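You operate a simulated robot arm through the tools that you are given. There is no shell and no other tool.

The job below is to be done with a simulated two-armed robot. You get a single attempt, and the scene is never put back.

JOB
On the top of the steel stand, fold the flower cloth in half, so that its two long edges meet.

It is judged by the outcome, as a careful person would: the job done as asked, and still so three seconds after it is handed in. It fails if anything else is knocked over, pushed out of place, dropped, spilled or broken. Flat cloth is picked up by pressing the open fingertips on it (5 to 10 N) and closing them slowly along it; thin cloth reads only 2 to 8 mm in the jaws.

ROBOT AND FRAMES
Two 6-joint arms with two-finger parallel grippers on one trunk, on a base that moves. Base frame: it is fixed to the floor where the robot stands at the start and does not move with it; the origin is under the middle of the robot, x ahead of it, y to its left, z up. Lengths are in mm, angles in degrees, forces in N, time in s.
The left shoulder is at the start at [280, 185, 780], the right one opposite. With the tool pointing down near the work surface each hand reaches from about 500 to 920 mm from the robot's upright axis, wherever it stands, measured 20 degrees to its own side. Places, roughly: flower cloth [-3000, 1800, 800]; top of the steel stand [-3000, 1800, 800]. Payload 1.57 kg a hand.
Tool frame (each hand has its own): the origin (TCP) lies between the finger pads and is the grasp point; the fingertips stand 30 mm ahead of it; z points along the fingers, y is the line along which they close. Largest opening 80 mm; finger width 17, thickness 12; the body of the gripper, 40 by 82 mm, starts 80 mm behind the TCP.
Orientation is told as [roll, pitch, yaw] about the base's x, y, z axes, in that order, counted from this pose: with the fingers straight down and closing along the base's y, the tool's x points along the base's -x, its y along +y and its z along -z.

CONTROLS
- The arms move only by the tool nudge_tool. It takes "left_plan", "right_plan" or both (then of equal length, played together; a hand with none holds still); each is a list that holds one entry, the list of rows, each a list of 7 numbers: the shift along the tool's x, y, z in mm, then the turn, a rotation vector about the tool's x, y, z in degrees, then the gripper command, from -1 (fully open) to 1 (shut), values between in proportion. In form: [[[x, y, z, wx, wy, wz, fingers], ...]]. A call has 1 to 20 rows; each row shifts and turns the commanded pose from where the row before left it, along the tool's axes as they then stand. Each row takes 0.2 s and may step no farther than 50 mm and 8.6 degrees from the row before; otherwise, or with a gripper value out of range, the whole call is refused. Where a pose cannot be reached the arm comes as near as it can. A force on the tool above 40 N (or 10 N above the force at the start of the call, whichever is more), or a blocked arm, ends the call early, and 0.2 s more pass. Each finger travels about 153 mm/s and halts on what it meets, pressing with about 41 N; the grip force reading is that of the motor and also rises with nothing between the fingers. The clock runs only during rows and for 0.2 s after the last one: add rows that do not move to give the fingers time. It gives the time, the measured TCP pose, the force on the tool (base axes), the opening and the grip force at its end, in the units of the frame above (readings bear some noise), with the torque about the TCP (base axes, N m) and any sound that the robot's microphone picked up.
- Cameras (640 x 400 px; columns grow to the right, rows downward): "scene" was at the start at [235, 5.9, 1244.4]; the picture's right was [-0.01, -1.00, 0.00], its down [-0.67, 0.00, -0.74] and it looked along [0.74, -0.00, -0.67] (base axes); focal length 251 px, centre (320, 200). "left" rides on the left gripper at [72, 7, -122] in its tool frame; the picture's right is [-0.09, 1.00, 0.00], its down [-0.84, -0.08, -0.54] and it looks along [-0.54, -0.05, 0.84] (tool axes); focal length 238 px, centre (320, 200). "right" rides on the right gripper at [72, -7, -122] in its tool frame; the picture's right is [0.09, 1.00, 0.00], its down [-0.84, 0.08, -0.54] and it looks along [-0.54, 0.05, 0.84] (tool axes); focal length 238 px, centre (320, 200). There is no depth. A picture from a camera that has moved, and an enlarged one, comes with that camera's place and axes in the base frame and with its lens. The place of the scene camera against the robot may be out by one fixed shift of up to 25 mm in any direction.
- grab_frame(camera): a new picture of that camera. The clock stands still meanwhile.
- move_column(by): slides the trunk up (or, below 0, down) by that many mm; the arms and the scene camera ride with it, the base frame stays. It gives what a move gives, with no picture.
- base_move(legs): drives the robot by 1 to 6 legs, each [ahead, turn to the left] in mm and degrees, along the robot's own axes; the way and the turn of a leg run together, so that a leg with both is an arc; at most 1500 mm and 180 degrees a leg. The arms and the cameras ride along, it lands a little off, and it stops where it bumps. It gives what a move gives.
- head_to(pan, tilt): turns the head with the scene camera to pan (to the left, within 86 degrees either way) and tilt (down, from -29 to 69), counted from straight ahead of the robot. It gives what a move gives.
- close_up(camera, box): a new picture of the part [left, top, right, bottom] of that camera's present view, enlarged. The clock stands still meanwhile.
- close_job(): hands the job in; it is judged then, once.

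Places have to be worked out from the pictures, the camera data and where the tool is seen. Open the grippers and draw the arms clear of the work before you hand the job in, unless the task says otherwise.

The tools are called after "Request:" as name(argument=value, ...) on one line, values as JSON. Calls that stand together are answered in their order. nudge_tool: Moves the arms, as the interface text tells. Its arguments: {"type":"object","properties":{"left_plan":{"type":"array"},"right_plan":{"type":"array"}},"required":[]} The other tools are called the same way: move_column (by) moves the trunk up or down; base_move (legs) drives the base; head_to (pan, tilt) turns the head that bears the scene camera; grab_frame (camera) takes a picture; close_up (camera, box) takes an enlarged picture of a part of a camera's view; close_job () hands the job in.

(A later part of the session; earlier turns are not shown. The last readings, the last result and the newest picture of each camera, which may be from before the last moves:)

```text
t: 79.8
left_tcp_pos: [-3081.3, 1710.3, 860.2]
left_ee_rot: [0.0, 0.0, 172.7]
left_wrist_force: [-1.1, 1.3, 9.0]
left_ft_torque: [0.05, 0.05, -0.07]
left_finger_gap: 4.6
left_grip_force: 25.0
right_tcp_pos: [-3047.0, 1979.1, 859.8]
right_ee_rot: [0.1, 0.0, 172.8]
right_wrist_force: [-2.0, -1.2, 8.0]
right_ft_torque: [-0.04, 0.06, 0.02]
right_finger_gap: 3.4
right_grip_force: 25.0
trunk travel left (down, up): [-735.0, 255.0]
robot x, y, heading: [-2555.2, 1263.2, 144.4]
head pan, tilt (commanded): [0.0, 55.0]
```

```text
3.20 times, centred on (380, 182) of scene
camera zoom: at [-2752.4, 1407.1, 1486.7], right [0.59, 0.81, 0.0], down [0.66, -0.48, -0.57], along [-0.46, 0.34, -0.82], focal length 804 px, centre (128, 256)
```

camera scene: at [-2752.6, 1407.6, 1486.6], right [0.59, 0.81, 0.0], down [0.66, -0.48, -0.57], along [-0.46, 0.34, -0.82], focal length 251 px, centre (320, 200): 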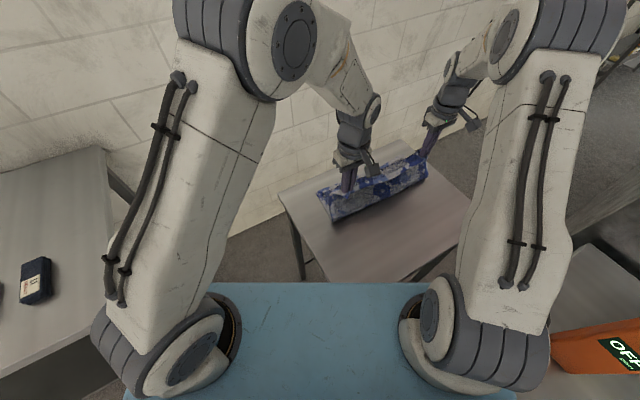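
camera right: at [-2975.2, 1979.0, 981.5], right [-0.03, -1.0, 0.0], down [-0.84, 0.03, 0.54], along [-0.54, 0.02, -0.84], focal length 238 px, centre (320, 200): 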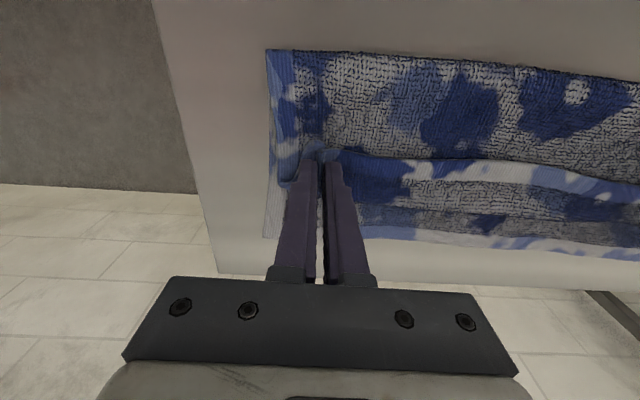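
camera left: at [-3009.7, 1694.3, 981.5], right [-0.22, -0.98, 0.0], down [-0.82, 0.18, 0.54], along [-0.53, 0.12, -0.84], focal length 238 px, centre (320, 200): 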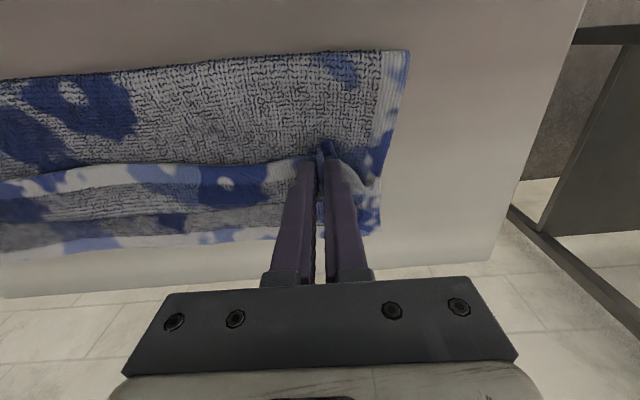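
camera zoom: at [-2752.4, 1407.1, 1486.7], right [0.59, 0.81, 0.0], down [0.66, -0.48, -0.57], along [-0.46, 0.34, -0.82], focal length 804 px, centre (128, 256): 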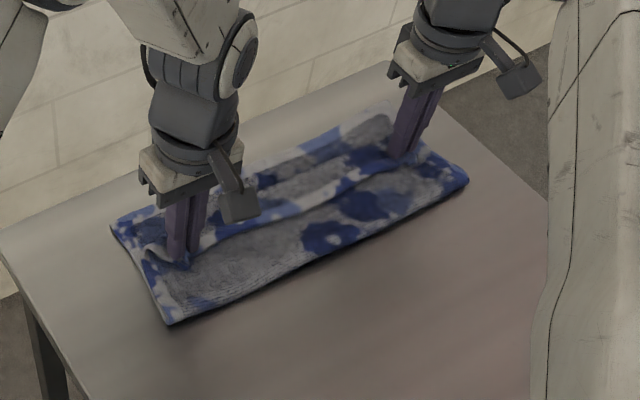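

The cloth is back with lower edge A≈(-3156,1674), D≈(-3117,2034) and the fold line 136–143 mm from it, i.e. centred. Now I unload the tips, open the fingers and lift straight up to see how the hem flap settles.

Request:
nudge_tool(left_plan=[[[0, 0, -4, 0, 0, 0, 1], [0, 0, -3, 0, 0, 0, 1], [0, 0, 0, 0, 0, 0, 0.6], [0, 0, 0, 0, 0, 0, 0.3], [0, 0, 0, 0, 0, 0, 0.3], [0, 0, -10, 0, 0, 0, 0.3], [0, 0, -20, 0, 0, 0, 0.3], [0, 0, -30, 0, 0, 0, 0.3], [0, 0, -30, 0, 0, 0, 0.3], [0, 0, 0, 0, 0, 0, 0.3]]], right_plan=[[[0, 0, -4, 0, 0, 0, 1], [0, 0, -3, 0, 0, 0, 1], [0, 0, 0, 0, 0, 0, 0.6], [0, 0, 0, 0, 0, 0, 0.3], [0, 0, 0, 0, 0, 0, 0.3], [0, 0, -10, 0, 0, 0, 0.3], [0, 0, -20, 0, 0, 0, 0.3], [0, 0, -30, 0, 0, 0, 0.3], [0, 0, -30, 0, 0, 0, 0.3], [0, 0, 0, 0, 0, 0, 0.3]]])

Request:
grab_frame(camera="left")

Request:
grab_frame(camera="right")

Request:
close_up(camera="scene", box=[280, 120, 480, 245])

```text
t: 82.0
left_tcp_pos: [-3082.5, 1710.9, 958.9]
left_ee_rot: [0.0, 0.1, 172.8]
left_wrist_force: [0.4, 0.0, 0.1]
left_ft_torque: [0.0, -0.03, -0.01]
left_finger_gap: 27.9
left_grip_force: 0.1
right_tcp_pos: [-3051.0, 1980.5, 955.5]
right_ee_rot: [0.0, 0.0, 172.8]
right_wrist_force: [-0.4, 0.5, 0.7]
right_ft_torque: [0.03, 0.02, 0.01]
right_finger_gap: 27.8
right_grip_force: 0.0
trunk travel left (down, up): [-735.0, 255.0]
robot x, y, heading: [-2552.5, 1265.7, 144.1]
head pan, tilt (commanded): [0.0, 55.0]
```

```text
taken
camera left: at [-3010.3, 1695.5, 1080.5], right [-0.22, -0.98, 0.0], down [-0.82, 0.18, 0.54], along [-0.53, 0.12, -0.84], focal length 238 px, centre (320, 200)
```

left: 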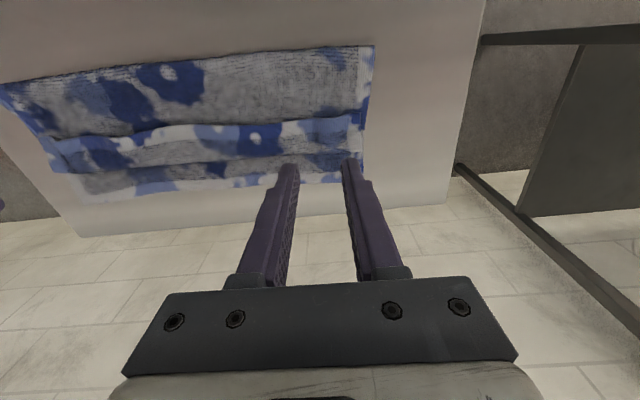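

```text
taken
camera right: at [-2977.9, 1978.8, 1078.1], right [-0.03, -1.0, 0.0], down [-0.84, 0.03, 0.54], along [-0.54, 0.02, -0.84], focal length 238 px, centre (320, 200)
```

right: 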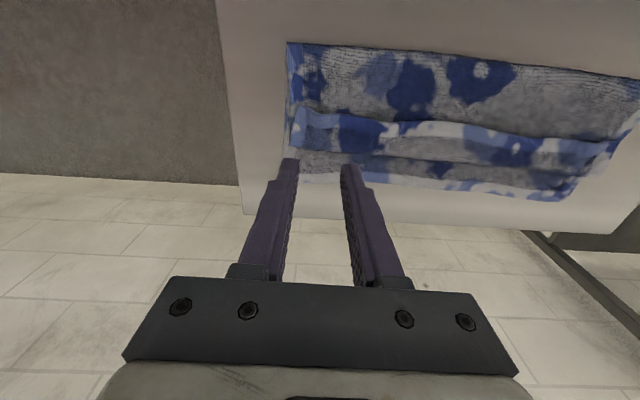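

```text
3.20 times, centred on (380, 182) of scene
camera zoom: at [-2752.6, 1407.5, 1486.6], right [0.59, 0.81, 0.0], down [0.66, -0.48, -0.57], along [-0.46, 0.34, -0.82], focal length 804 px, centre (128, 256)
```

zoom: 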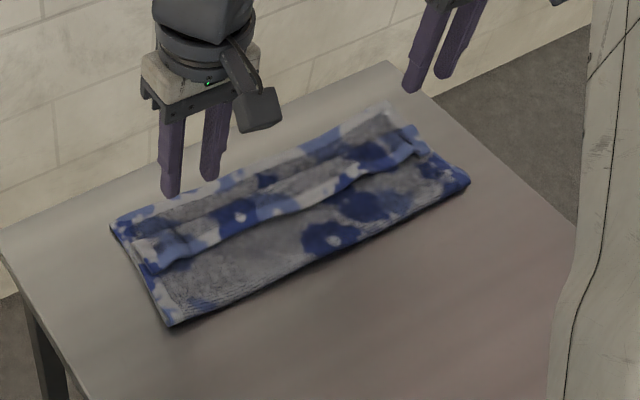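

Released cleanly: tucks have opened, and only the hem flap (about 39 mm) lies folded back east; unrolled it would end right on the lower edge. I open the fingers fully and set them as posts east of the hem edge, to push the flap over westward.

Request:
nudge_tool(left_plan=[[[10.5, -12.75, 0, 0, 0, -1, -1], [10.5, -12.75, 0, 0, 0, 0, -1], [10.5, -12.75, 0, 0, 0, 0, -1], [10.5, -12.75, 0, 0, 0, 0, -1], [0, 0, 30, 0, 0, 0, -1], [0, 0, 30, 0, 0, 0, -1], [0, 0, 28, 0, 0, 0, -1], [0, 0, 0, 0, 0, 0, -1]]], right_plan=[[[10.35, 11.85, 0, 0, 0, -1, -1], [10.35, 11.85, 0, 0, 0, 0, -1], [10.35, 11.85, 0, 0, 0, 0, -1], [10.35, 11.85, 0, 0, 0, 0, -1], [0, 0, 30, 0, 0, 0, -1], [0, 0, 30, 0, 0, 0, -1], [0, 0, 25, 0, 0, 0, -1], [0, 0, 0, 0, 0, 0, -1]]])

Request:
grab_frame(camera="left")

Request:
grab_frame(camera="right")

Request:
close_up(camera="scene", box=[280, 120, 480, 245])

```text
t: 83.8
left_tcp_pos: [-3033.1, 1757.7, 869.7]
left_ee_rot: [0.0, 0.0, 173.8]
left_wrist_force: [0.4, 0.1, -0.3]
left_ft_torque: [-0.01, -0.01, 0.0]
left_finger_gap: 80.0
left_grip_force: 0.0
right_tcp_pos: [-3010.7, 1928.5, 868.8]
right_ee_rot: [0.0, 0.0, 173.8]
right_wrist_force: [0.0, -0.7, 0.0]
right_ft_torque: [-0.02, -0.03, 0.0]
right_finger_gap: 80.1
right_grip_force: 0.2
trunk travel left (down, up): [-735.0, 255.0]
robot x, y, heading: [-2557.7, 1267.5, 144.3]
head pan, tilt (commanded): [0.0, 55.0]
```

```text
taken
camera left: at [-2962.4, 1741.8, 991.4], right [-0.2, -0.98, 0.0], down [-0.82, 0.17, 0.54], along [-0.53, 0.11, -0.84], focal length 238 px, centre (320, 200)
```

left: 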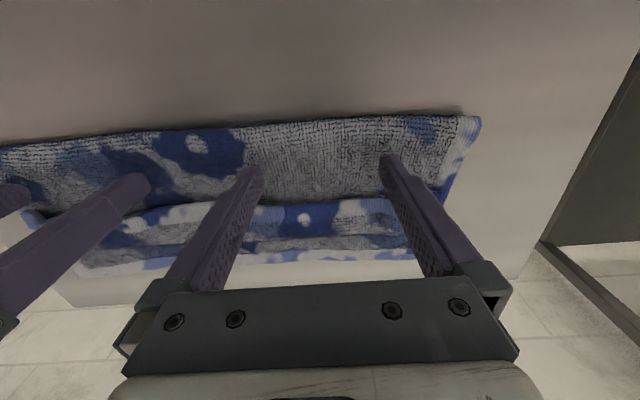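

```text
taken
camera right: at [-2939.5, 1929.7, 992.0], right [-0.02, -1.0, 0.0], down [-0.84, 0.01, 0.54], along [-0.54, 0.01, -0.84], focal length 238 px, centre (320, 200)
```

right: 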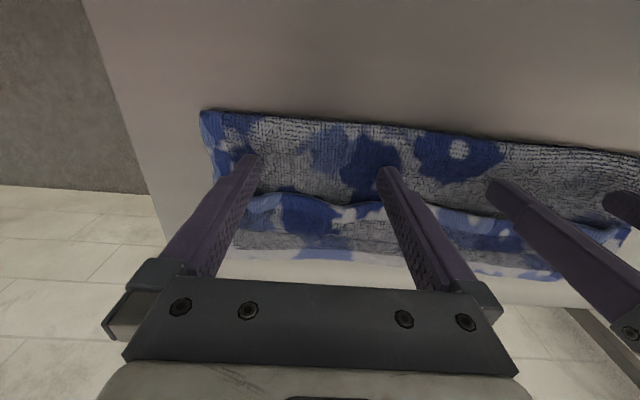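

```text
3.20 times, centred on (380, 182) of scene
camera zoom: at [-2752.9, 1407.9, 1486.6], right [0.59, 0.81, 0.0], down [0.66, -0.48, -0.57], along [-0.46, 0.34, -0.82], focal length 804 px, centre (128, 256)
```

zoom: 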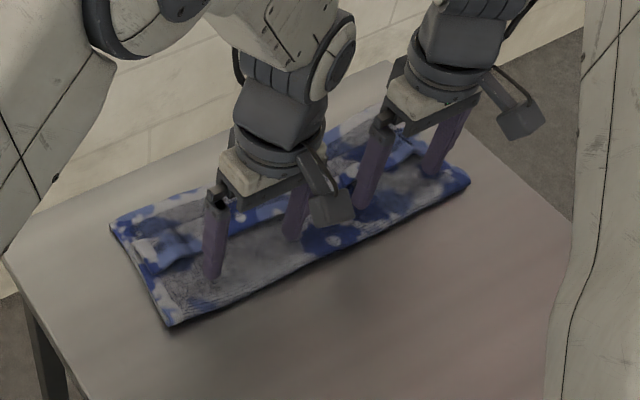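

Finger posts stand just east of the hem. I lower them to graze the upper layer and start pushing west, 21 mm first.

Request:
nudge_tool(left_plan=[[[0, 0, 6, 0, 0, 0, -1], [0, 0, 6, 0, 0, 0, -1], [0, 0, 1, 0, 0, 0, -1], [-3, 0, 0, 0, 0, 0, -1], [-3, 0, 0, 0, 0, 0, -1], [-3, 0, 0, 0, 0, 0, -1], [-3, 0, 0, 0, 0, 0, -1], [-3, 0, 0, 0, 0, 0, -1], [-3, 0, 0, 0, 0, 0, -1], [-3, 0, 0, 0, 0, 0, -1]]], right_plan=[[[0, 0, 6, 0, 0, 0, -1], [0, 0, 5, 0, 0, 0, -1], [0, 0, 1, 0, 0, 0, -1], [-3, 0, 0, 0, 0, 0, -1], [-3, 0, 0, 0, 0, 0, -1], [-3, 0, 0, 0, 0, 0, -1], [-3, 0, 0, 0, 0, 0, -1], [-3, 0, 0, 0, 0, 0, -1], [-3, 0, 0, 0, 0, 0, -1], [-3, 0, 0, 0, 0, 0, -1]]])

Request:
grab_frame(camera="left")

Request:
grab_frame(camera="right")

```text
t: 86.0
left_tcp_pos: [-3053.1, 1756.8, 855.3]
left_ee_rot: [0.1, 0.0, 173.8]
left_wrist_force: [2.4, -1.0, 8.8]
left_ft_torque: [-0.01, -0.06, 0.0]
left_finger_gap: 79.9
left_grip_force: 0.0
right_tcp_pos: [-3033.3, 1931.2, 859.4]
right_ee_rot: [0.1, 0.0, 173.7]
right_wrist_force: [0.2, 0.6, 1.0]
right_ft_torque: [-0.01, 0.02, 0.03]
right_finger_gap: 79.9
right_grip_force: 0.2
trunk travel left (down, up): [-735.0, 255.0]
robot x, y, heading: [-2556.9, 1265.1, 143.8]
head pan, tilt (commanded): [0.0, 55.0]
```

```text
taken
camera left: at [-2982.4, 1743.2, 977.7], right [-0.2, -0.98, 0.0], down [-0.82, 0.17, 0.54], along [-0.53, 0.11, -0.84], focal length 238 px, centre (320, 200)
```

left: 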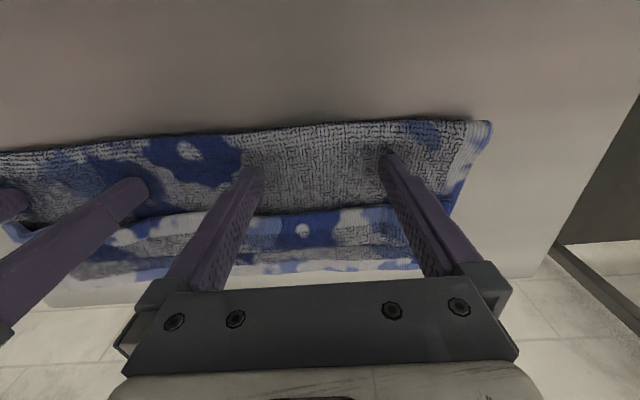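

```text
taken
camera right: at [-2961.5, 1931.6, 981.4], right [-0.02, -1.0, 0.0], down [-0.84, 0.01, 0.54], along [-0.54, 0.01, -0.84], focal length 238 px, centre (320, 200)
```

right: 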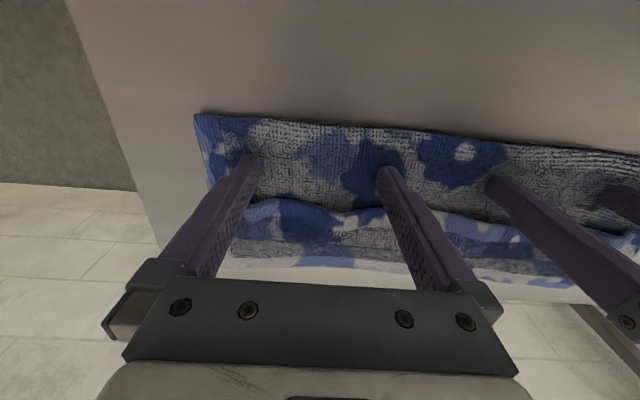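

The left tips pressed too hard (8.8 N) and the cloth slid along. I raise the left by 6 mm and the right by 2 mm to clear the upper layer (surface ≈ z 829), then check the readings before pushing the flap.

Request:
nudge_tool(left_plan=[[[0, 0, -6, 0, 0, 0, -1], [0, 0, 0, 0, 0, 0, -1], [0, 0, 0, 0, 0, 0, -1]]], right_plan=[[[0, 0, -2, 0, 0, 0, -1], [0, 0, 0, 0, 0, 0, -1], [0, 0, 0, 0, 0, 0, -1]]])

Request:
grab_frame(camera="left")

Request:
close_up(camera="right", box=[180, 100, 500, 300])

```text
t: 86.8
left_tcp_pos: [-3053.6, 1756.5, 860.9]
left_ee_rot: [0.0, 0.0, 173.8]
left_wrist_force: [-1.4, -0.1, -0.5]
left_ft_torque: [0.04, -0.01, 0.0]
left_finger_gap: 80.1
left_grip_force: 0.0
right_tcp_pos: [-3034.0, 1931.2, 861.2]
right_ee_rot: [-0.1, 0.0, 173.7]
right_wrist_force: [-0.4, 0.9, -0.7]
right_ft_torque: [0.0, 0.01, 0.0]
right_finger_gap: 80.1
right_grip_force: 0.0
trunk travel left (down, up): [-735.0, 255.0]
robot x, y, heading: [-2557.8, 1269.3, 144.1]
head pan, tilt (commanded): [0.0, 55.0]
```

```text
taken
camera left: at [-2982.7, 1742.7, 983.6], right [-0.2, -0.98, 0.0], down [-0.82, 0.17, 0.54], along [-0.53, 0.11, -0.84], focal length 238 px, centre (320, 200)
```

left: 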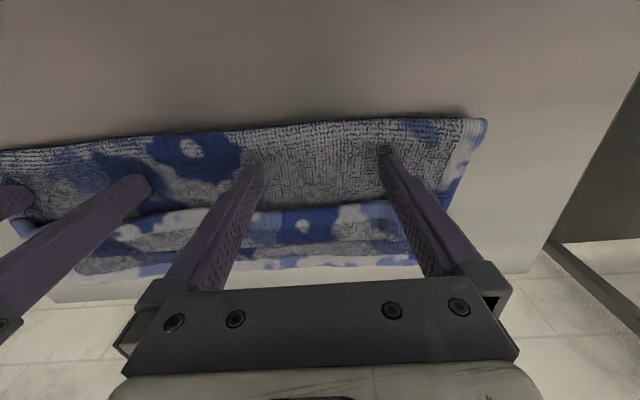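

```text
2.00 times, centred on (340, 200) of right
camera zoom: at [-2961.6, 1931.8, 982.9], right [-0.02, -1.0, 0.0], down [-0.84, 0.01, 0.54], along [-0.54, 0.01, -0.84], focal length 477 px, centre (280, 200)
```

zoom: 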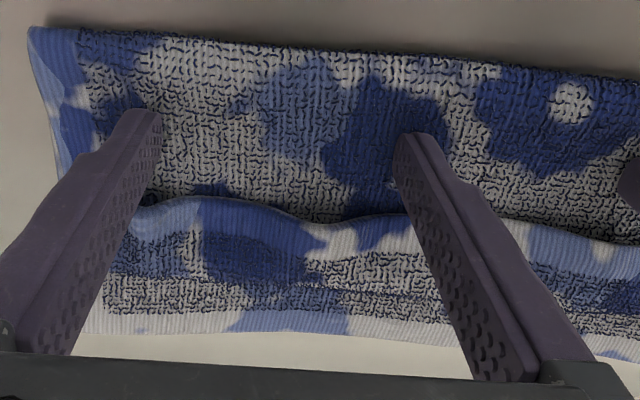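

Both posts now hover just over the upper layer with no load; the hem edge is about 17 mm ahead of them, the lower edge 140 mm from the fold. I push west 45 mm slowly and look.

Request:
nudge_tool(left_plan=[[[-3, 0, 0, 0, 0, 0, -1], [-3, 0, 0, 0, 0, 0, -1], [-3, 0, 0, 0, 0, 0, -1], [-3, 0, 0, 0, 0, 0, -1], [-3, 0, 0, 0, 0, 0, -1], [-3, 0, 0, 0, 0, 0, -1], [-3, 0, 0, 0, 0, 0, -1], [-3, 0, 0, 0, 0, 0, -1], [-3, 0, 0, 0, 0, 0, -1], [-3, 0, 0, 0, 0, 0, -1], [-3, 0, 0, 0, 0, 0, -1], [-3, 0, 0, 0, 0, 0, -1], [-3, 0, 0, 0, 0, 0, -1], [-3, 0, 0, 0, 0, 0, -1], [-3, 0, 0, 0, 0, 0, -1]]], right_plan=[[[-3, 0, 0, 0, 0, 0, -1], [-3, 0, 0, 0, 0, 0, -1], [-3, 0, 0, 0, 0, 0, -1], [-3, 0, 0, 0, 0, 0, -1], [-3, 0, 0, 0, 0, 0, -1], [-3, 0, 0, 0, 0, 0, -1], [-3, 0, 0, 0, 0, 0, -1], [-3, 0, 0, 0, 0, 0, -1], [-3, 0, 0, 0, 0, 0, -1], [-3, 0, 0, 0, 0, 0, -1], [-3, 0, 0, 0, 0, 0, -1], [-3, 0, 0, 0, 0, 0, -1], [-3, 0, 0, 0, 0, 0, -1], [-3, 0, 0, 0, 0, 0, -1], [-3, 0, 0, 0, 0, 0, -1]]])

Request:
close_up(camera="left", box=[140, 80, 500, 305])

Request:
close_up(camera="right", box=[160, 80, 520, 305])

```text
t: 90.0
left_tcp_pos: [-3098.3, 1763.7, 862.2]
left_ee_rot: [0.0, -0.1, 173.8]
left_wrist_force: [-0.4, -0.3, 0.1]
left_ft_torque: [0.01, 0.0, 0.01]
left_finger_gap: 80.0
left_grip_force: 0.1
right_tcp_pos: [-3078.2, 1935.8, 861.4]
right_ee_rot: [0.0, 0.0, 173.8]
right_wrist_force: [1.3, 0.4, -0.4]
right_ft_torque: [0.01, 0.01, 0.0]
right_finger_gap: 79.9
right_grip_force: 0.0
trunk travel left (down, up): [-735.0, 255.0]
robot x, y, heading: [-2556.3, 1271.1, 144.2]
head pan, tilt (commanded): [0.0, 55.0]
```

```text
1.78 times, centred on (320, 192) of left
camera zoom: at [-3028.0, 1748.7, 983.2], right [-0.2, -0.98, 0.0], down [-0.82, 0.17, 0.54], along [-0.53, 0.11, -0.84], focal length 424 px, centre (320, 213)
```

zoom: 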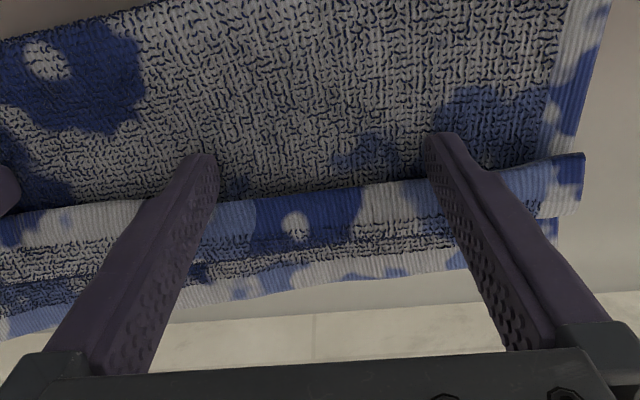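

```text
1.78 times, centred on (340, 192) of right
camera zoom: at [-3005.9, 1936.7, 982.7], right [-0.02, -1.0, 0.0], down [-0.84, 0.01, 0.54], along [-0.54, 0.01, -0.84], focal length 424 px, centre (284, 213)
```

zoom: 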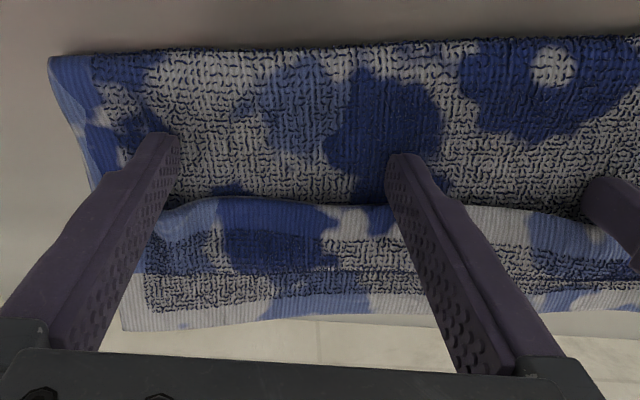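

The tips had grazed the puffy upper layer and dragged it, turning the cloth about 10° with corner D now slightly over the west rim. I press both hands lightly onto the stack first, to drag and turn it back.

Request:
nudge_tool(left_plan=[[[0, 0, 2, 0, 0, 0, -1], [0, 0, 2, 0, 0, 0, -1], [0, 0, 1, 0, 0, 0, -1], [0, 0, 0, 0, 0, 0, -1]]], right_plan=[[[0, 0, 2, 0, 0, 0, -1], [0, 0, 2, 0, 0, 0, -1], [0, 0, 1, 0, 0, 0, -1], [0, 0, 0, 0, 0, 0, -1]]])

```text
t: 91.0
left_tcp_pos: [-3098.6, 1762.8, 856.5]
left_ee_rot: [0.0, 0.0, 173.8]
left_wrist_force: [-0.4, 0.3, 4.2]
left_ft_torque: [-0.03, 0.02, 0.03]
left_finger_gap: 80.0
left_grip_force: 0.1
right_tcp_pos: [-3078.0, 1936.0, 856.2]
right_ee_rot: [-0.1, -0.1, 173.8]
right_wrist_force: [0.2, 0.9, 8.9]
right_ft_torque: [-0.01, -0.03, 0.0]
right_finger_gap: 80.1
right_grip_force: 0.1
trunk travel left (down, up): [-735.0, 255.0]
robot x, y, heading: [-2554.8, 1263.3, 144.1]
head pan, tilt (commanded): [0.0, 55.0]
```

Pressing at 4 N left and 9 N right; I now drag the stack east and turn it back by about 10° (right hand farther than left).

Request:
nudge_tool(left_plan=[[[2.1, -0.1, 0.7, 0, 0, 0.84, -1], [2.1, -0.1, 0, 0, 0, 0.84, -1], [2.1, -0.1, 0, 0, 0, 0.84, -1], [2.1, -0.1, 0, 0, 0, 0.84, -1], [2.1, -0.1, 0, 0, 0, 0.84, -1], [2.1, -0.1, 0, 0, 0, 0.84, -1], [2.1, -0.1, 0, 0, 0, 0.84, -1], [2.1, -0.1, 0, 0, 0, 0.84, -1], [2.1, -0.1, 0, 0, 0, 0.84, -1], [2.1, -0.1, 0, 0, 0, 0.84, -1], [2.1, 0, 0, 0, 0, 0.84, -1], [2.1, 0, 0, 0, 0, 0.84, -1], [0, 0, 0, 0, 0, 0, -1]]], right_plan=[[[4.67, -0.1, 0, 0, 0, 0.84, -1], [4.67, -0.1, 0, 0, 0, 0.84, -1], [4.67, -0.1, 0, 0, 0, 0.84, -1], [4.67, -0.1, 0, 0, 0, 0.84, -1], [4.67, -0.1, 0, 0, 0, 0.84, -1], [4.67, -0.1, 0, 0, 0, 0.84, -1], [4.67, -0.1, 0, 0, 0, 0.84, -1], [4.67, -0.1, 0, 0, 0, 0.84, -1], [4.67, -0.1, 0, 0, 0, 0.84, -1], [4.67, 0, 0, 0, 0, 0.84, -1], [4.67, 0, 0, 0, 0, 0.84, -1], [4.67, 0, 0, 0, 0, 0.84, -1], [0, 0, 0, 0, 0, 0, -1]]])

Request:
grab_frame(camera="left")

Request:
grab_frame(camera="right")

Request:
close_up(camera="scene", box=[280, 120, 480, 245])

```text
t: 93.8
left_tcp_pos: [-3073.4, 1759.9, 855.7]
left_ee_rot: [0.0, 0.0, 163.8]
left_wrist_force: [-2.5, -0.2, 6.2]
left_ft_torque: [-0.03, 0.03, 0.0]
left_finger_gap: 80.1
left_grip_force: 0.0
right_tcp_pos: [-3022.6, 1926.6, 855.1]
right_ee_rot: [0.0, -0.1, 163.7]
right_wrist_force: [-2.4, 0.2, 9.7]
right_ft_torque: [-0.01, 0.04, 0.05]
right_finger_gap: 80.0
right_grip_force: 0.0
trunk travel left (down, up): [-735.0, 255.0]
robot x, y, heading: [-2557.0, 1266.4, 144.1]
head pan, tilt (commanded): [0.0, 55.0]
```

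```text
taken
camera left: at [-3006.4, 1732.2, 978.2], right [-0.37, -0.93, 0.0], down [-0.78, 0.31, 0.54], along [-0.5, 0.2, -0.84], focal length 238 px, centre (320, 200)
```

left: 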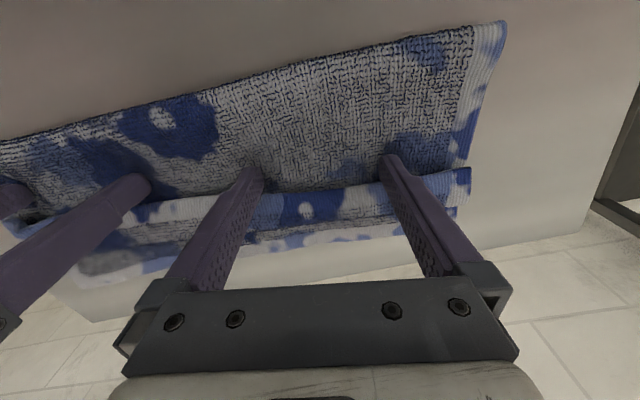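

```text
taken
camera right: at [-2951.8, 1913.6, 978.2], right [-0.19, -0.98, 0.0], down [-0.82, 0.16, 0.54], along [-0.53, 0.1, -0.84], focal length 238 px, centre (320, 200)
```

right: 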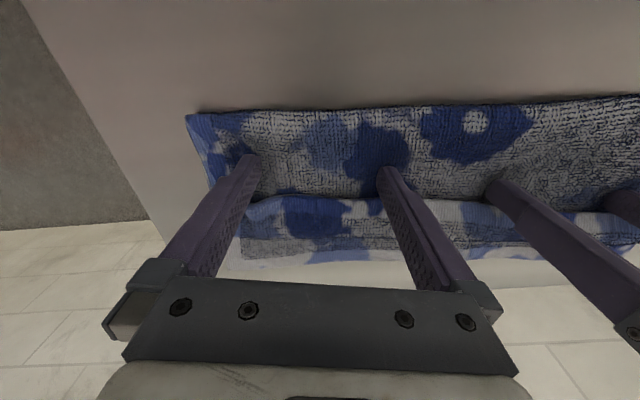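

```text
3.20 times, centred on (380, 182) of scene
camera zoom: at [-2752.5, 1407.2, 1486.7], right [0.59, 0.81, 0.0], down [0.66, -0.48, -0.57], along [-0.46, 0.34, -0.82], focal length 804 px, centre (128, 256)
```

zoom: 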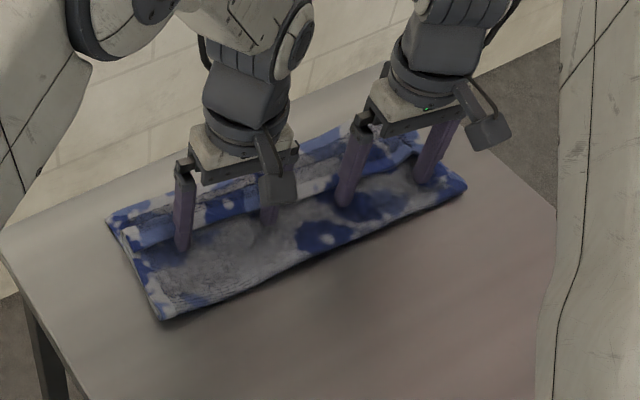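

The stack is realigned: A(-3150,1672), D(-3112,2030). Now the left hand stays pressed as an anchor; the right hand lifts 8 mm, turns back parallel to the hem and pushes the right half of the flap west by 36 mm.

Request:
nudge_tool(left_plan=[[[0, 0, 0.6, 0, 0, 0, -1], [0, 0, 0, 0, 0, 0, -1], [0, 0, 0, 0, 0, 0, -1], [0, 0, 0, 0, 0, 0, -1], [0, 0, 0, 0, 0, 0, -1], [0, 0, 0, 0, 0, 0, -1], [0, 0, 0, 0, 0, 0, -1], [0, 0, 0, 0, 0, 0, -1], [0, 0, 0, 0, 0, 0, -1], [0, 0, 0, 0, 0, 0, -1], [0, 0, 0, 0, 0, 0, -1], [0, 0, 0, 0, 0, 0, -1], [0, 0, 0, 0, 0, 0, -1], [0, 0, 0, 0, 0, 0, -1], [0, 0, 0, 0, 0, 0, -1], [0, 0, 0, 0, 0, 0, -1]]], right_plan=[[[0, 0, -8, 0, 0, 0, -1], [0, 0, 0, 0, 0, -5, -1], [0, 0, 0, 0, 0, -5, -1], [-3, 0, 0, 0, 0, 0, -1], [-3, 0, 0, 0, 0, 0, -1], [-3, 0, 0, 0, 0, 0, -1], [-3, 0, 0, 0, 0, 0, -1], [-3, 0, 0, 0, 0, 0, -1], [-3, 0, 0, 0, 0, 0, -1], [-3, 0, 0, 0, 0, 0, -1], [-3, 0, 0, 0, 0, 0, -1], [-3, 0, 0, 0, 0, 0, -1], [-3, 0, 0, 0, 0, 0, -1], [-3, 0, 0, 0, 0, 0, -1], [-3, 0, 0, 0, 0, 0, -1], [0, 0, 0, 0, 0, 0, -1]]])

Request:
grab_frame(camera="left")

Request:
grab_frame(camera="right")

Request:
close_up(camera="scene", box=[280, 120, 480, 245])

```text
t: 97.2
left_tcp_pos: [-3073.8, 1759.1, 855.3]
left_ee_rot: [0.0, 0.0, 163.7]
left_wrist_force: [-3.1, -0.1, 14.7]
left_ft_torque: [-0.07, 0.11, 0.01]
left_finger_gap: 80.0
left_grip_force: 0.1
right_tcp_pos: [-3059.3, 1929.8, 862.8]
right_ee_rot: [0.1, 0.0, 173.6]
right_wrist_force: [-1.1, 0.1, 0.0]
right_ft_torque: [0.01, -0.01, -0.01]
right_finger_gap: 79.8
right_grip_force: 0.1
trunk travel left (down, up): [-735.0, 255.0]
robot x, y, heading: [-2556.6, 1267.4, 144.1]
head pan, tilt (commanded): [0.0, 55.0]
```

```text
taken
camera left: at [-3006.4, 1732.3, 977.2], right [-0.37, -0.93, 0.0], down [-0.78, 0.31, 0.54], along [-0.5, 0.2, -0.84], focal length 238 px, centre (320, 200)
```

left: 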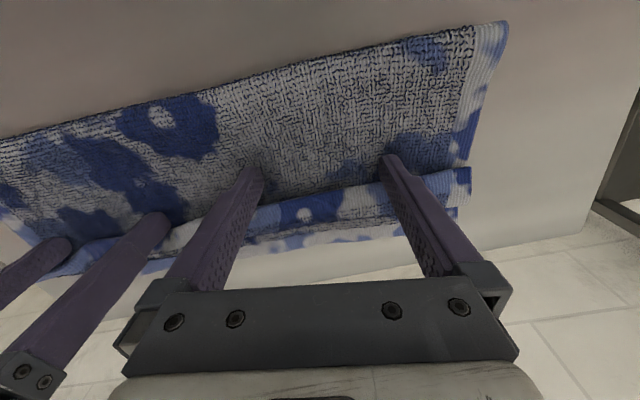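

```text
taken
camera right: at [-2987.3, 1929.9, 985.6], right [-0.02, -1.0, 0.0], down [-0.84, 0.01, 0.54], along [-0.54, 0.01, -0.84], focal length 238 px, centre (320, 200)
```

right: 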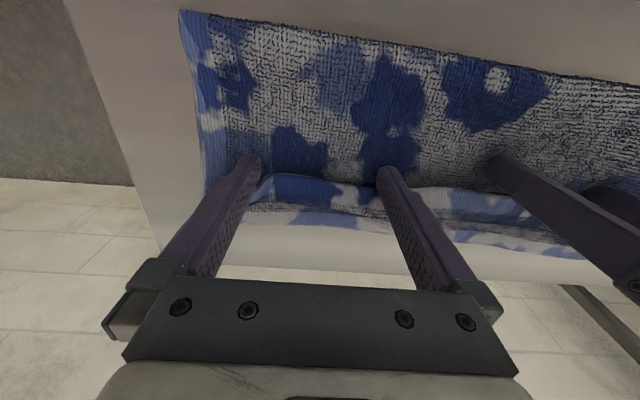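

```text
3.20 times, centred on (380, 182) of scene
camera zoom: at [-2752.5, 1407.2, 1486.7], right [0.59, 0.81, 0.0], down [0.66, -0.48, -0.57], along [-0.46, 0.34, -0.82], focal length 804 px, centre (128, 256)
```

zoom: 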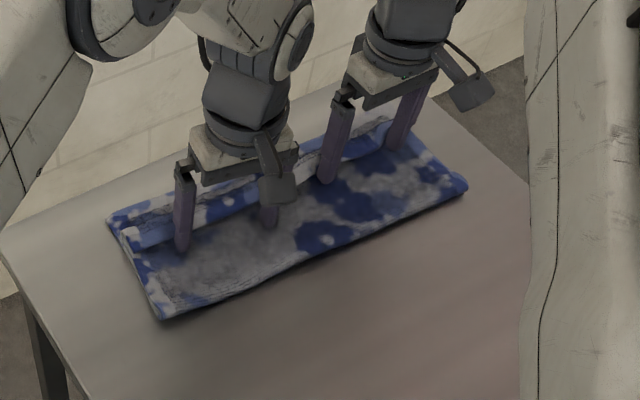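

With the anchor it works: the lower edge stayed put and the right half of the flap is rolling out (hem 55 mm, apex 25 mm from AD). I continue pushing the right half another 30 mm.

Request:
nudge_tool(left_plan=[[[0, 0, -0.5, 0, 0, 0, -1], [0, 0, 0, 0, 0, 0, -1], [0, 0, 0, 0, 0, 0, -1], [0, 0, 0, 0, 0, 0, -1], [0, 0, 0, 0, 0, 0, -1], [0, 0, 0, 0, 0, 0, -1], [0, 0, 0, 0, 0, 0, -1], [0, 0, 0, 0, 0, 0, -1], [0, 0, 0, 0, 0, 0, -1], [0, 0, 0, 0, 0, 0, -1], [0, 0, 0, 0, 0, 0, -1]]], right_plan=[[[-3, 0, 0, 0, 0, 0, -1], [-3, 0, 0, 0, 0, 0, -1], [-3, 0, 0, 0, 0, 0, -1], [-3, 0, 0, 0, 0, 0, -1], [-3, 0, 0, 0, 0, 0, -1], [-3, 0, 0, 0, 0, 0, -1], [-3, 0, 0, 0, 0, 0, -1], [-3, 0, 0, 0, 0, 0, -1], [-3, 0, 0, 0, 0, 0, -1], [-3, 0, 0, 0, 0, 0, -1], [0, 0, 0, 0, 0, 0, -1]]])

Request:
close_up(camera="right", box=[140, 40, 540, 290])

Request:
close_up(camera="scene", box=[280, 120, 480, 245])

```text
t: 99.6
left_tcp_pos: [-3073.7, 1757.4, 855.4]
left_ee_rot: [0.0, 0.0, 163.7]
left_wrist_force: [-1.0, 1.1, 9.1]
left_ft_torque: [0.01, 0.06, -0.01]
left_finger_gap: 80.1
left_grip_force: 0.0
right_tcp_pos: [-3088.9, 1933.0, 863.0]
right_ee_rot: [0.0, 0.0, 173.8]
right_wrist_force: [0.0, -0.3, 0.6]
right_ft_torque: [0.02, 0.01, 0.0]
right_finger_gap: 79.8
right_grip_force: 0.0
trunk travel left (down, up): [-735.0, 255.0]
robot x, y, heading: [-2557.5, 1265.1, 144.1]
head pan, tilt (commanded): [0.0, 55.0]
```

```text
1.60 times, centred on (340, 165) of right
camera zoom: at [-3016.5, 1933.4, 985.6], right [-0.02, -1.0, 0.0], down [-0.84, 0.01, 0.54], along [-0.54, 0.01, -0.84], focal length 381 px, centre (288, 256)
```

zoom: 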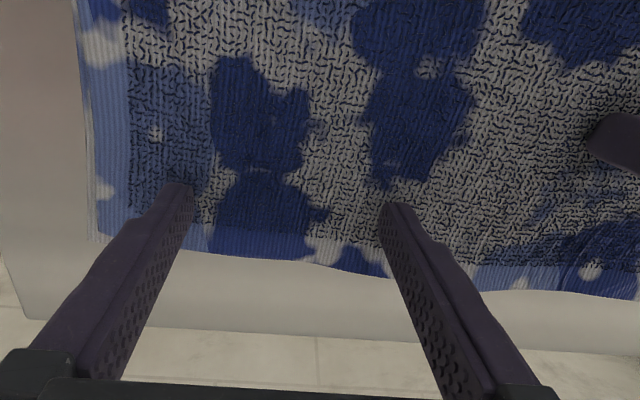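

```text
3.20 times, centred on (380, 182) of scene
camera zoom: at [-2752.5, 1407.4, 1486.7], right [0.59, 0.81, 0.0], down [0.66, -0.48, -0.57], along [-0.46, 0.34, -0.82], focal length 804 px, centre (128, 256)
```

zoom: 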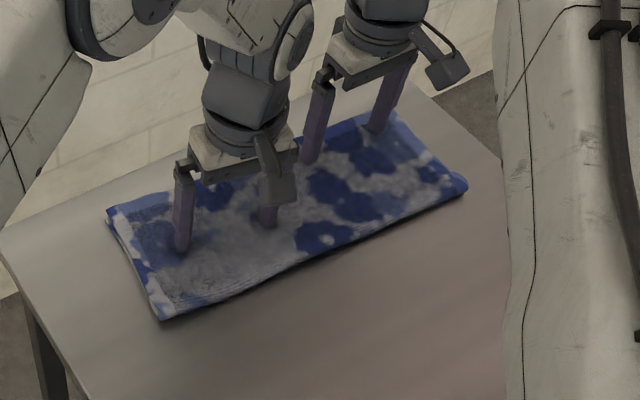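

The flap popped over and now lies flat along the whole lower edge. I lift both hands straight up and inspect the fold.

Request:
nudge_tool(left_plan=[[[0, 0, -5, 0, 0, 0, -1], [0, 0, -15, 0, 0, 0, -1], [0, 0, -30, 0, 0, 0, -1], [0, 0, -40, 0, 0, 0, -1], [0, 0, -40, 0, 0, 0, -1], [0, 0, 0, 0, 0, 0, -1]]], right_plan=[[[0, 0, -5, 0, 0, 0, -1], [0, 0, -15, 0, 0, 0, -1], [0, 0, -30, 0, 0, 0, -1], [0, 0, -40, 0, 0, 0, -1], [0, 0, -40, 0, 0, 0, -1], [0, 0, 0, 0, 0, 0, -1]]])

Request:
grab_frame(camera="left")

Request:
grab_frame(camera="right")

Request:
close_up(camera="scene", box=[280, 120, 480, 245])

```text
t: 101.0
left_tcp_pos: [-3076.1, 1760.7, 985.4]
left_ee_rot: [0.0, 0.0, 163.7]
left_wrist_force: [-0.6, 0.1, -0.6]
left_ft_torque: [0.02, 0.01, 0.01]
left_finger_gap: 80.1
left_grip_force: 0.1
right_tcp_pos: [-3090.7, 1933.4, 995.9]
right_ee_rot: [0.1, 0.0, 173.8]
right_wrist_force: [-0.2, -0.9, -0.6]
right_ft_torque: [-0.02, 0.06, 0.0]
right_finger_gap: 80.0
right_grip_force: 0.1
trunk travel left (down, up): [-735.0, 255.0]
robot x, y, heading: [-2556.0, 1267.4, 144.0]
head pan, tilt (commanded): [0.0, 55.0]
```

```text
taken
camera left: at [-3007.5, 1734.3, 1108.0], right [-0.37, -0.93, 0.0], down [-0.78, 0.31, 0.54], along [-0.5, 0.2, -0.84], focal length 238 px, centre (320, 200)
```

left: 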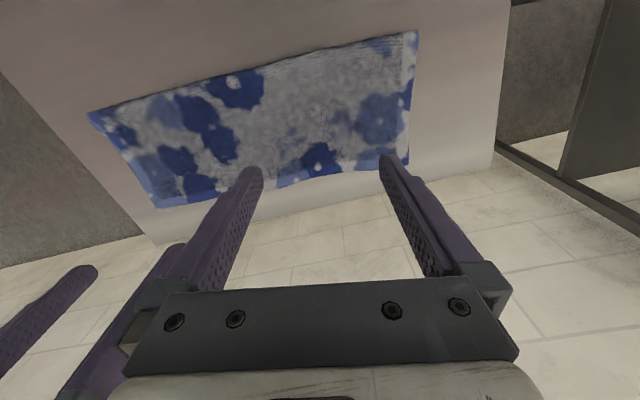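

```text
taken
camera right: at [-3017.7, 1933.3, 1118.7], right [-0.02, -1.0, 0.0], down [-0.84, 0.01, 0.54], along [-0.54, 0.01, -0.84], focal length 238 px, centre (320, 200)
```

right: 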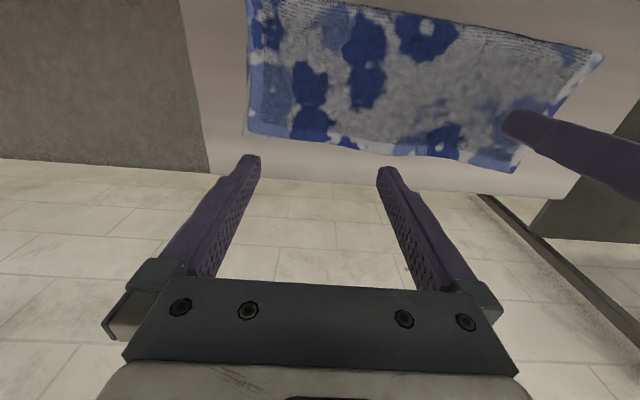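

```text
3.20 times, centred on (380, 182) of scene
camera zoom: at [-2752.6, 1407.4, 1486.6], right [0.59, 0.81, 0.0], down [0.66, -0.48, -0.57], along [-0.46, 0.34, -0.82], focal length 804 px, centre (128, 256)
```

zoom: 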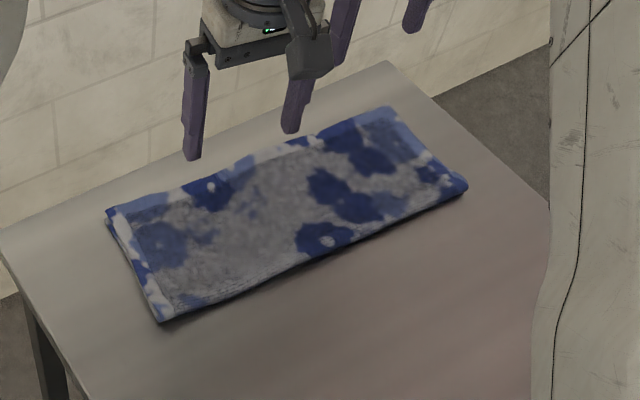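

It looks like a clean half fold. I zoom in on the far edge and both ends to see whether the two long edges really meet.

Request:
close_up(camera="left", box=[260, 110, 430, 216])

Request:
close_up(camera="left", box=[80, 90, 260, 230])

Request:
close_up(camera="right", box=[230, 60, 410, 172])

Request:
close_up(camera="scene", box=[305, 170, 365, 225])

```text
3.76 times, centred on (345, 163) of left
camera zoom: at [-3007.5, 1734.3, 1108.0], right [-0.37, -0.93, 0.0], down [-0.78, 0.31, 0.54], along [-0.5, 0.2, -0.84], focal length 897 px, centre (226, 339)
```

zoom: 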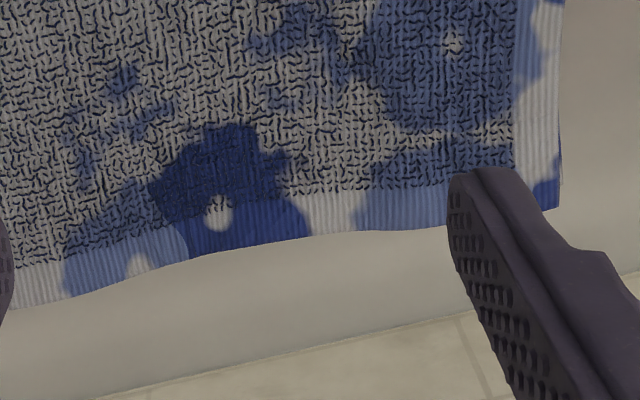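

```text
2.86 times, centred on (170, 160) of left
camera zoom: at [-3007.5, 1734.3, 1108.0], right [-0.37, -0.93, 0.0], down [-0.78, 0.31, 0.54], along [-0.5, 0.2, -0.84], focal length 681 px, centre (749, 314)
```

zoom: 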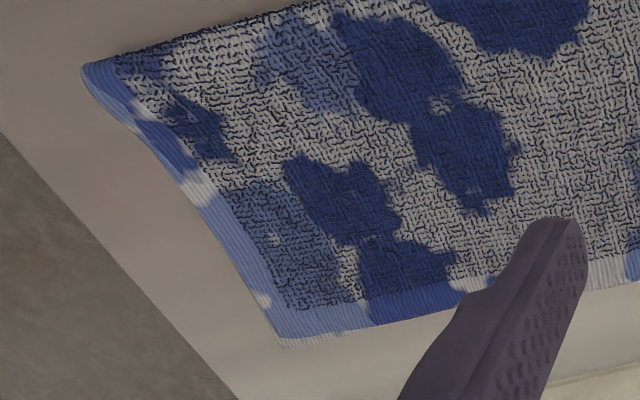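

```text
3.56 times, centred on (320, 116) of right
camera zoom: at [-3017.7, 1933.3, 1118.7], right [-0.02, -1.0, 0.0], down [-0.84, 0.01, 0.54], along [-0.54, 0.01, -0.84], focal length 848 px, centre (320, 499)
```

zoom: 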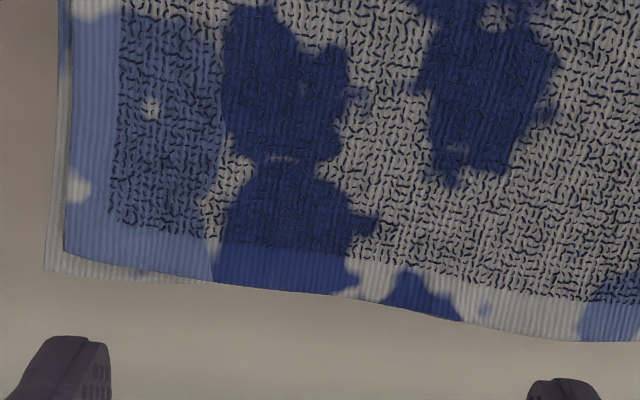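

```text
7.27 times, centred on (335, 198) of scene
camera zoom: at [-2752.6, 1407.4, 1486.6], right [0.59, 0.81, 0.0], down [0.66, -0.48, -0.57], along [-0.46, 0.34, -0.82], focal length 1827 px, centre (211, 218)
```

zoom: 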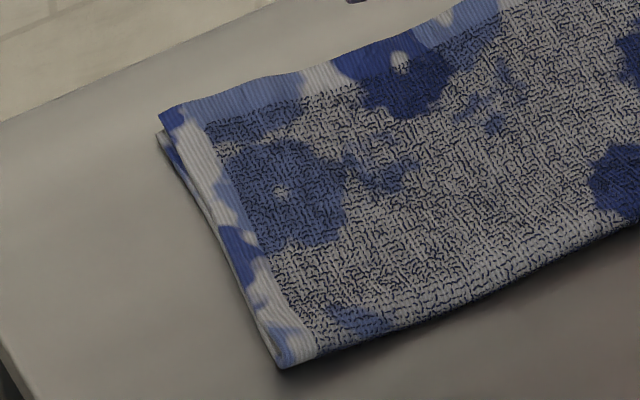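

The edges meet closely, but slightly askew: the top edge falls about 8 mm short at the right corner and overhangs about 9–15 mm at the left end. I'll square it: the right hand goes to anchor the right part of the stack, the left moves its finger posts to the far (west) side of the left part, first staying above.

Request:
nudge_tool(left_plan=[[[0, 0, 0, 0, 0, -5.2, -1], [0, 0, 0, 0, 0, -5.2, -1], [-25, 8.5, 0, 0, 0, 0, -1], [-25, 8.5, 0, 0, 0, 0, -1], [-25, 8.5, 0, 0, 0, 0, -1], [-23, 7.8, 0, 0, 0, 0, -1], [0, 0, 30, 0, 0, 0, -1], [0, 0, 30, 0, 0, 0, -1], [0, 0, 25, 0, 0, 0, -1], [0, 0, 0, 0, 0, 0, -1]]], right_plan=[[[15, -3, 0, 0, 0, 0, -1], [15, -3, 0, 0, 0, 0, -1], [15, -3, 0, 0, 0, 0, -1], [0, 0, 0, 0, 0, 0, -1], [0, 0, 30, 0, 0, 0, -1], [0, 0, 30, 0, 0, 0, -1], [0, 0, 30, 0, 0, 0, -1], [0, 0, 30, 0, 0, 0, -1], [0, 0, 6, 0, 0, 0, -1], [0, 0, 0, 0, 0, 0, -1]]])

Request:
grab_frame(camera="left")

Request:
grab_frame(camera="right")

Request:
close_up(camera="scene", box=[280, 120, 480, 245])

```text
t: 103.2
left_tcp_pos: [-3175.9, 1737.0, 899.2]
left_ee_rot: [0.0, 0.0, 174.1]
left_wrist_force: [0.1, 0.1, -0.5]
left_ft_torque: [0.01, 0.05, -0.02]
left_finger_gap: 80.0
left_grip_force: 0.0
right_tcp_pos: [-3043.7, 1937.2, 866.5]
right_ee_rot: [0.0, 0.0, 173.7]
right_wrist_force: [1.1, -0.4, 0.6]
right_ft_torque: [0.0, 0.02, -0.01]
right_finger_gap: 79.8
right_grip_force: 0.1
trunk travel left (down, up): [-735.0, 255.0]
robot x, y, heading: [-2555.0, 1268.1, 144.1]
head pan, tilt (commanded): [0.0, 55.0]
```

```text
taken
camera left: at [-3103.7, 1722.2, 1021.1], right [-0.19, -0.98, 0.0], down [-0.82, 0.16, 0.54], along [-0.53, 0.1, -0.84], focal length 238 px, centre (320, 200)
```

left: 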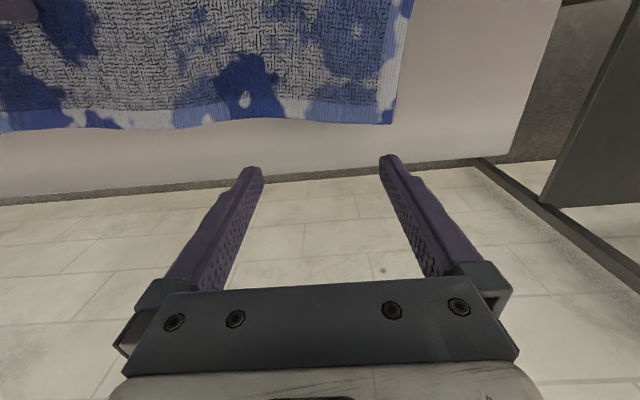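

```text
taken
camera right: at [-2971.7, 1937.3, 988.9], right [-0.02, -1.0, 0.0], down [-0.84, 0.01, 0.54], along [-0.54, 0.01, -0.84], focal length 238 px, centre (320, 200)
```

right: 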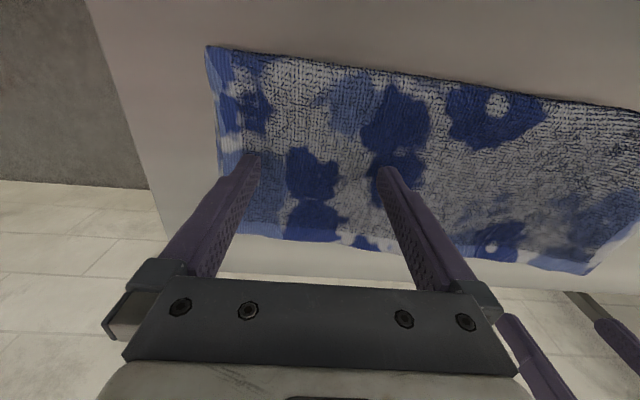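

```text
3.20 times, centred on (380, 182) of scene
camera zoom: at [-2752.9, 1407.7, 1486.6], right [0.59, 0.81, 0.0], down [0.66, -0.48, -0.57], along [-0.46, 0.34, -0.82], focal length 804 px, centre (128, 256)
```

zoom: 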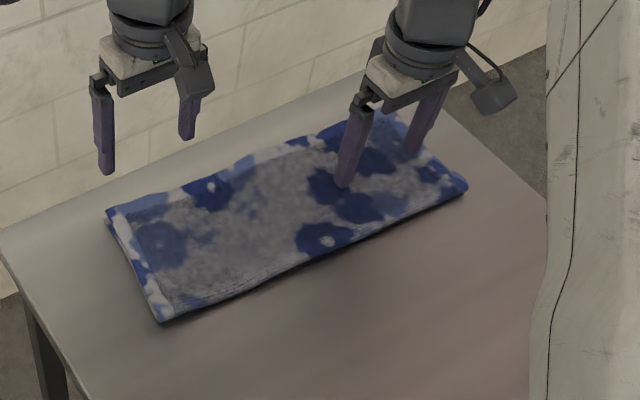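

Measured overhang of the top edge: about 17 mm at the left corner, 10 mm at y 1756, ~2 mm at y 1899. I press the right anchor down and lower the left posts to just above the stand top on the far side of the edge.

Request:
nudge_tool(left_plan=[[[0, 0, 15, 0, 0, 0, -1], [0, 0, 15, 0, 0, 0, -1], [0, 0, 10, 0, 0, 0, -1], [0, 0, 4, 0, 0, 0, -1], [0, 0, 0, 0, 0, 0, -1]]], right_plan=[[[0, 0, 4, 0, 0, 0, -1], [0, 0, 3, 0, 0, 0, -1], [0, 0, 2, 0, 0, 0, -1], [0, 0, 1.5, 0, 0, 0, -1], [0, 0, 0, 0, 0, 0, -1]]])

Request:
grab_frame(camera="left")

```text
t: 104.4
left_tcp_pos: [-3176.5, 1736.6, 857.3]
left_ee_rot: [0.0, 0.1, 174.2]
left_wrist_force: [0.2, 0.0, -0.7]
left_ft_torque: [-0.05, -0.01, 0.02]
left_finger_gap: 80.0
left_grip_force: 0.0
right_tcp_pos: [-3043.3, 1936.0, 857.3]
right_ee_rot: [-0.1, 0.0, 173.7]
right_wrist_force: [-0.6, 0.6, 3.1]
right_ft_torque: [0.0, 0.03, -0.02]
right_finger_gap: 79.7
right_grip_force: 0.1
trunk travel left (down, up): [-735.0, 255.0]
robot x, y, heading: [-2552.9, 1264.9, 143.8]
head pan, tilt (commanded): [0.0, 55.0]
```

```text
taken
camera left: at [-3104.2, 1721.5, 978.6], right [-0.19, -0.98, 0.0], down [-0.82, 0.16, 0.54], along [-0.53, 0.11, -0.84], focal length 238 px, centre (320, 200)
```

left: 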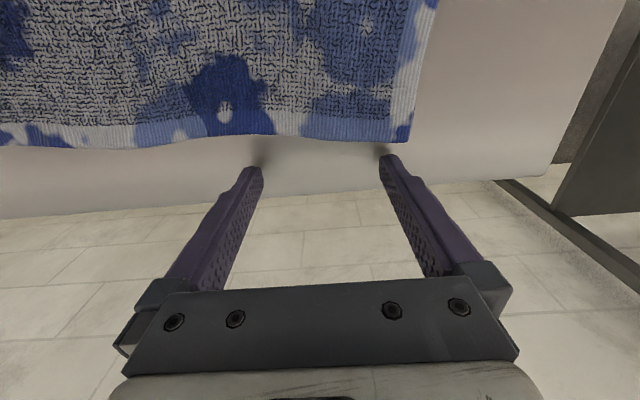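

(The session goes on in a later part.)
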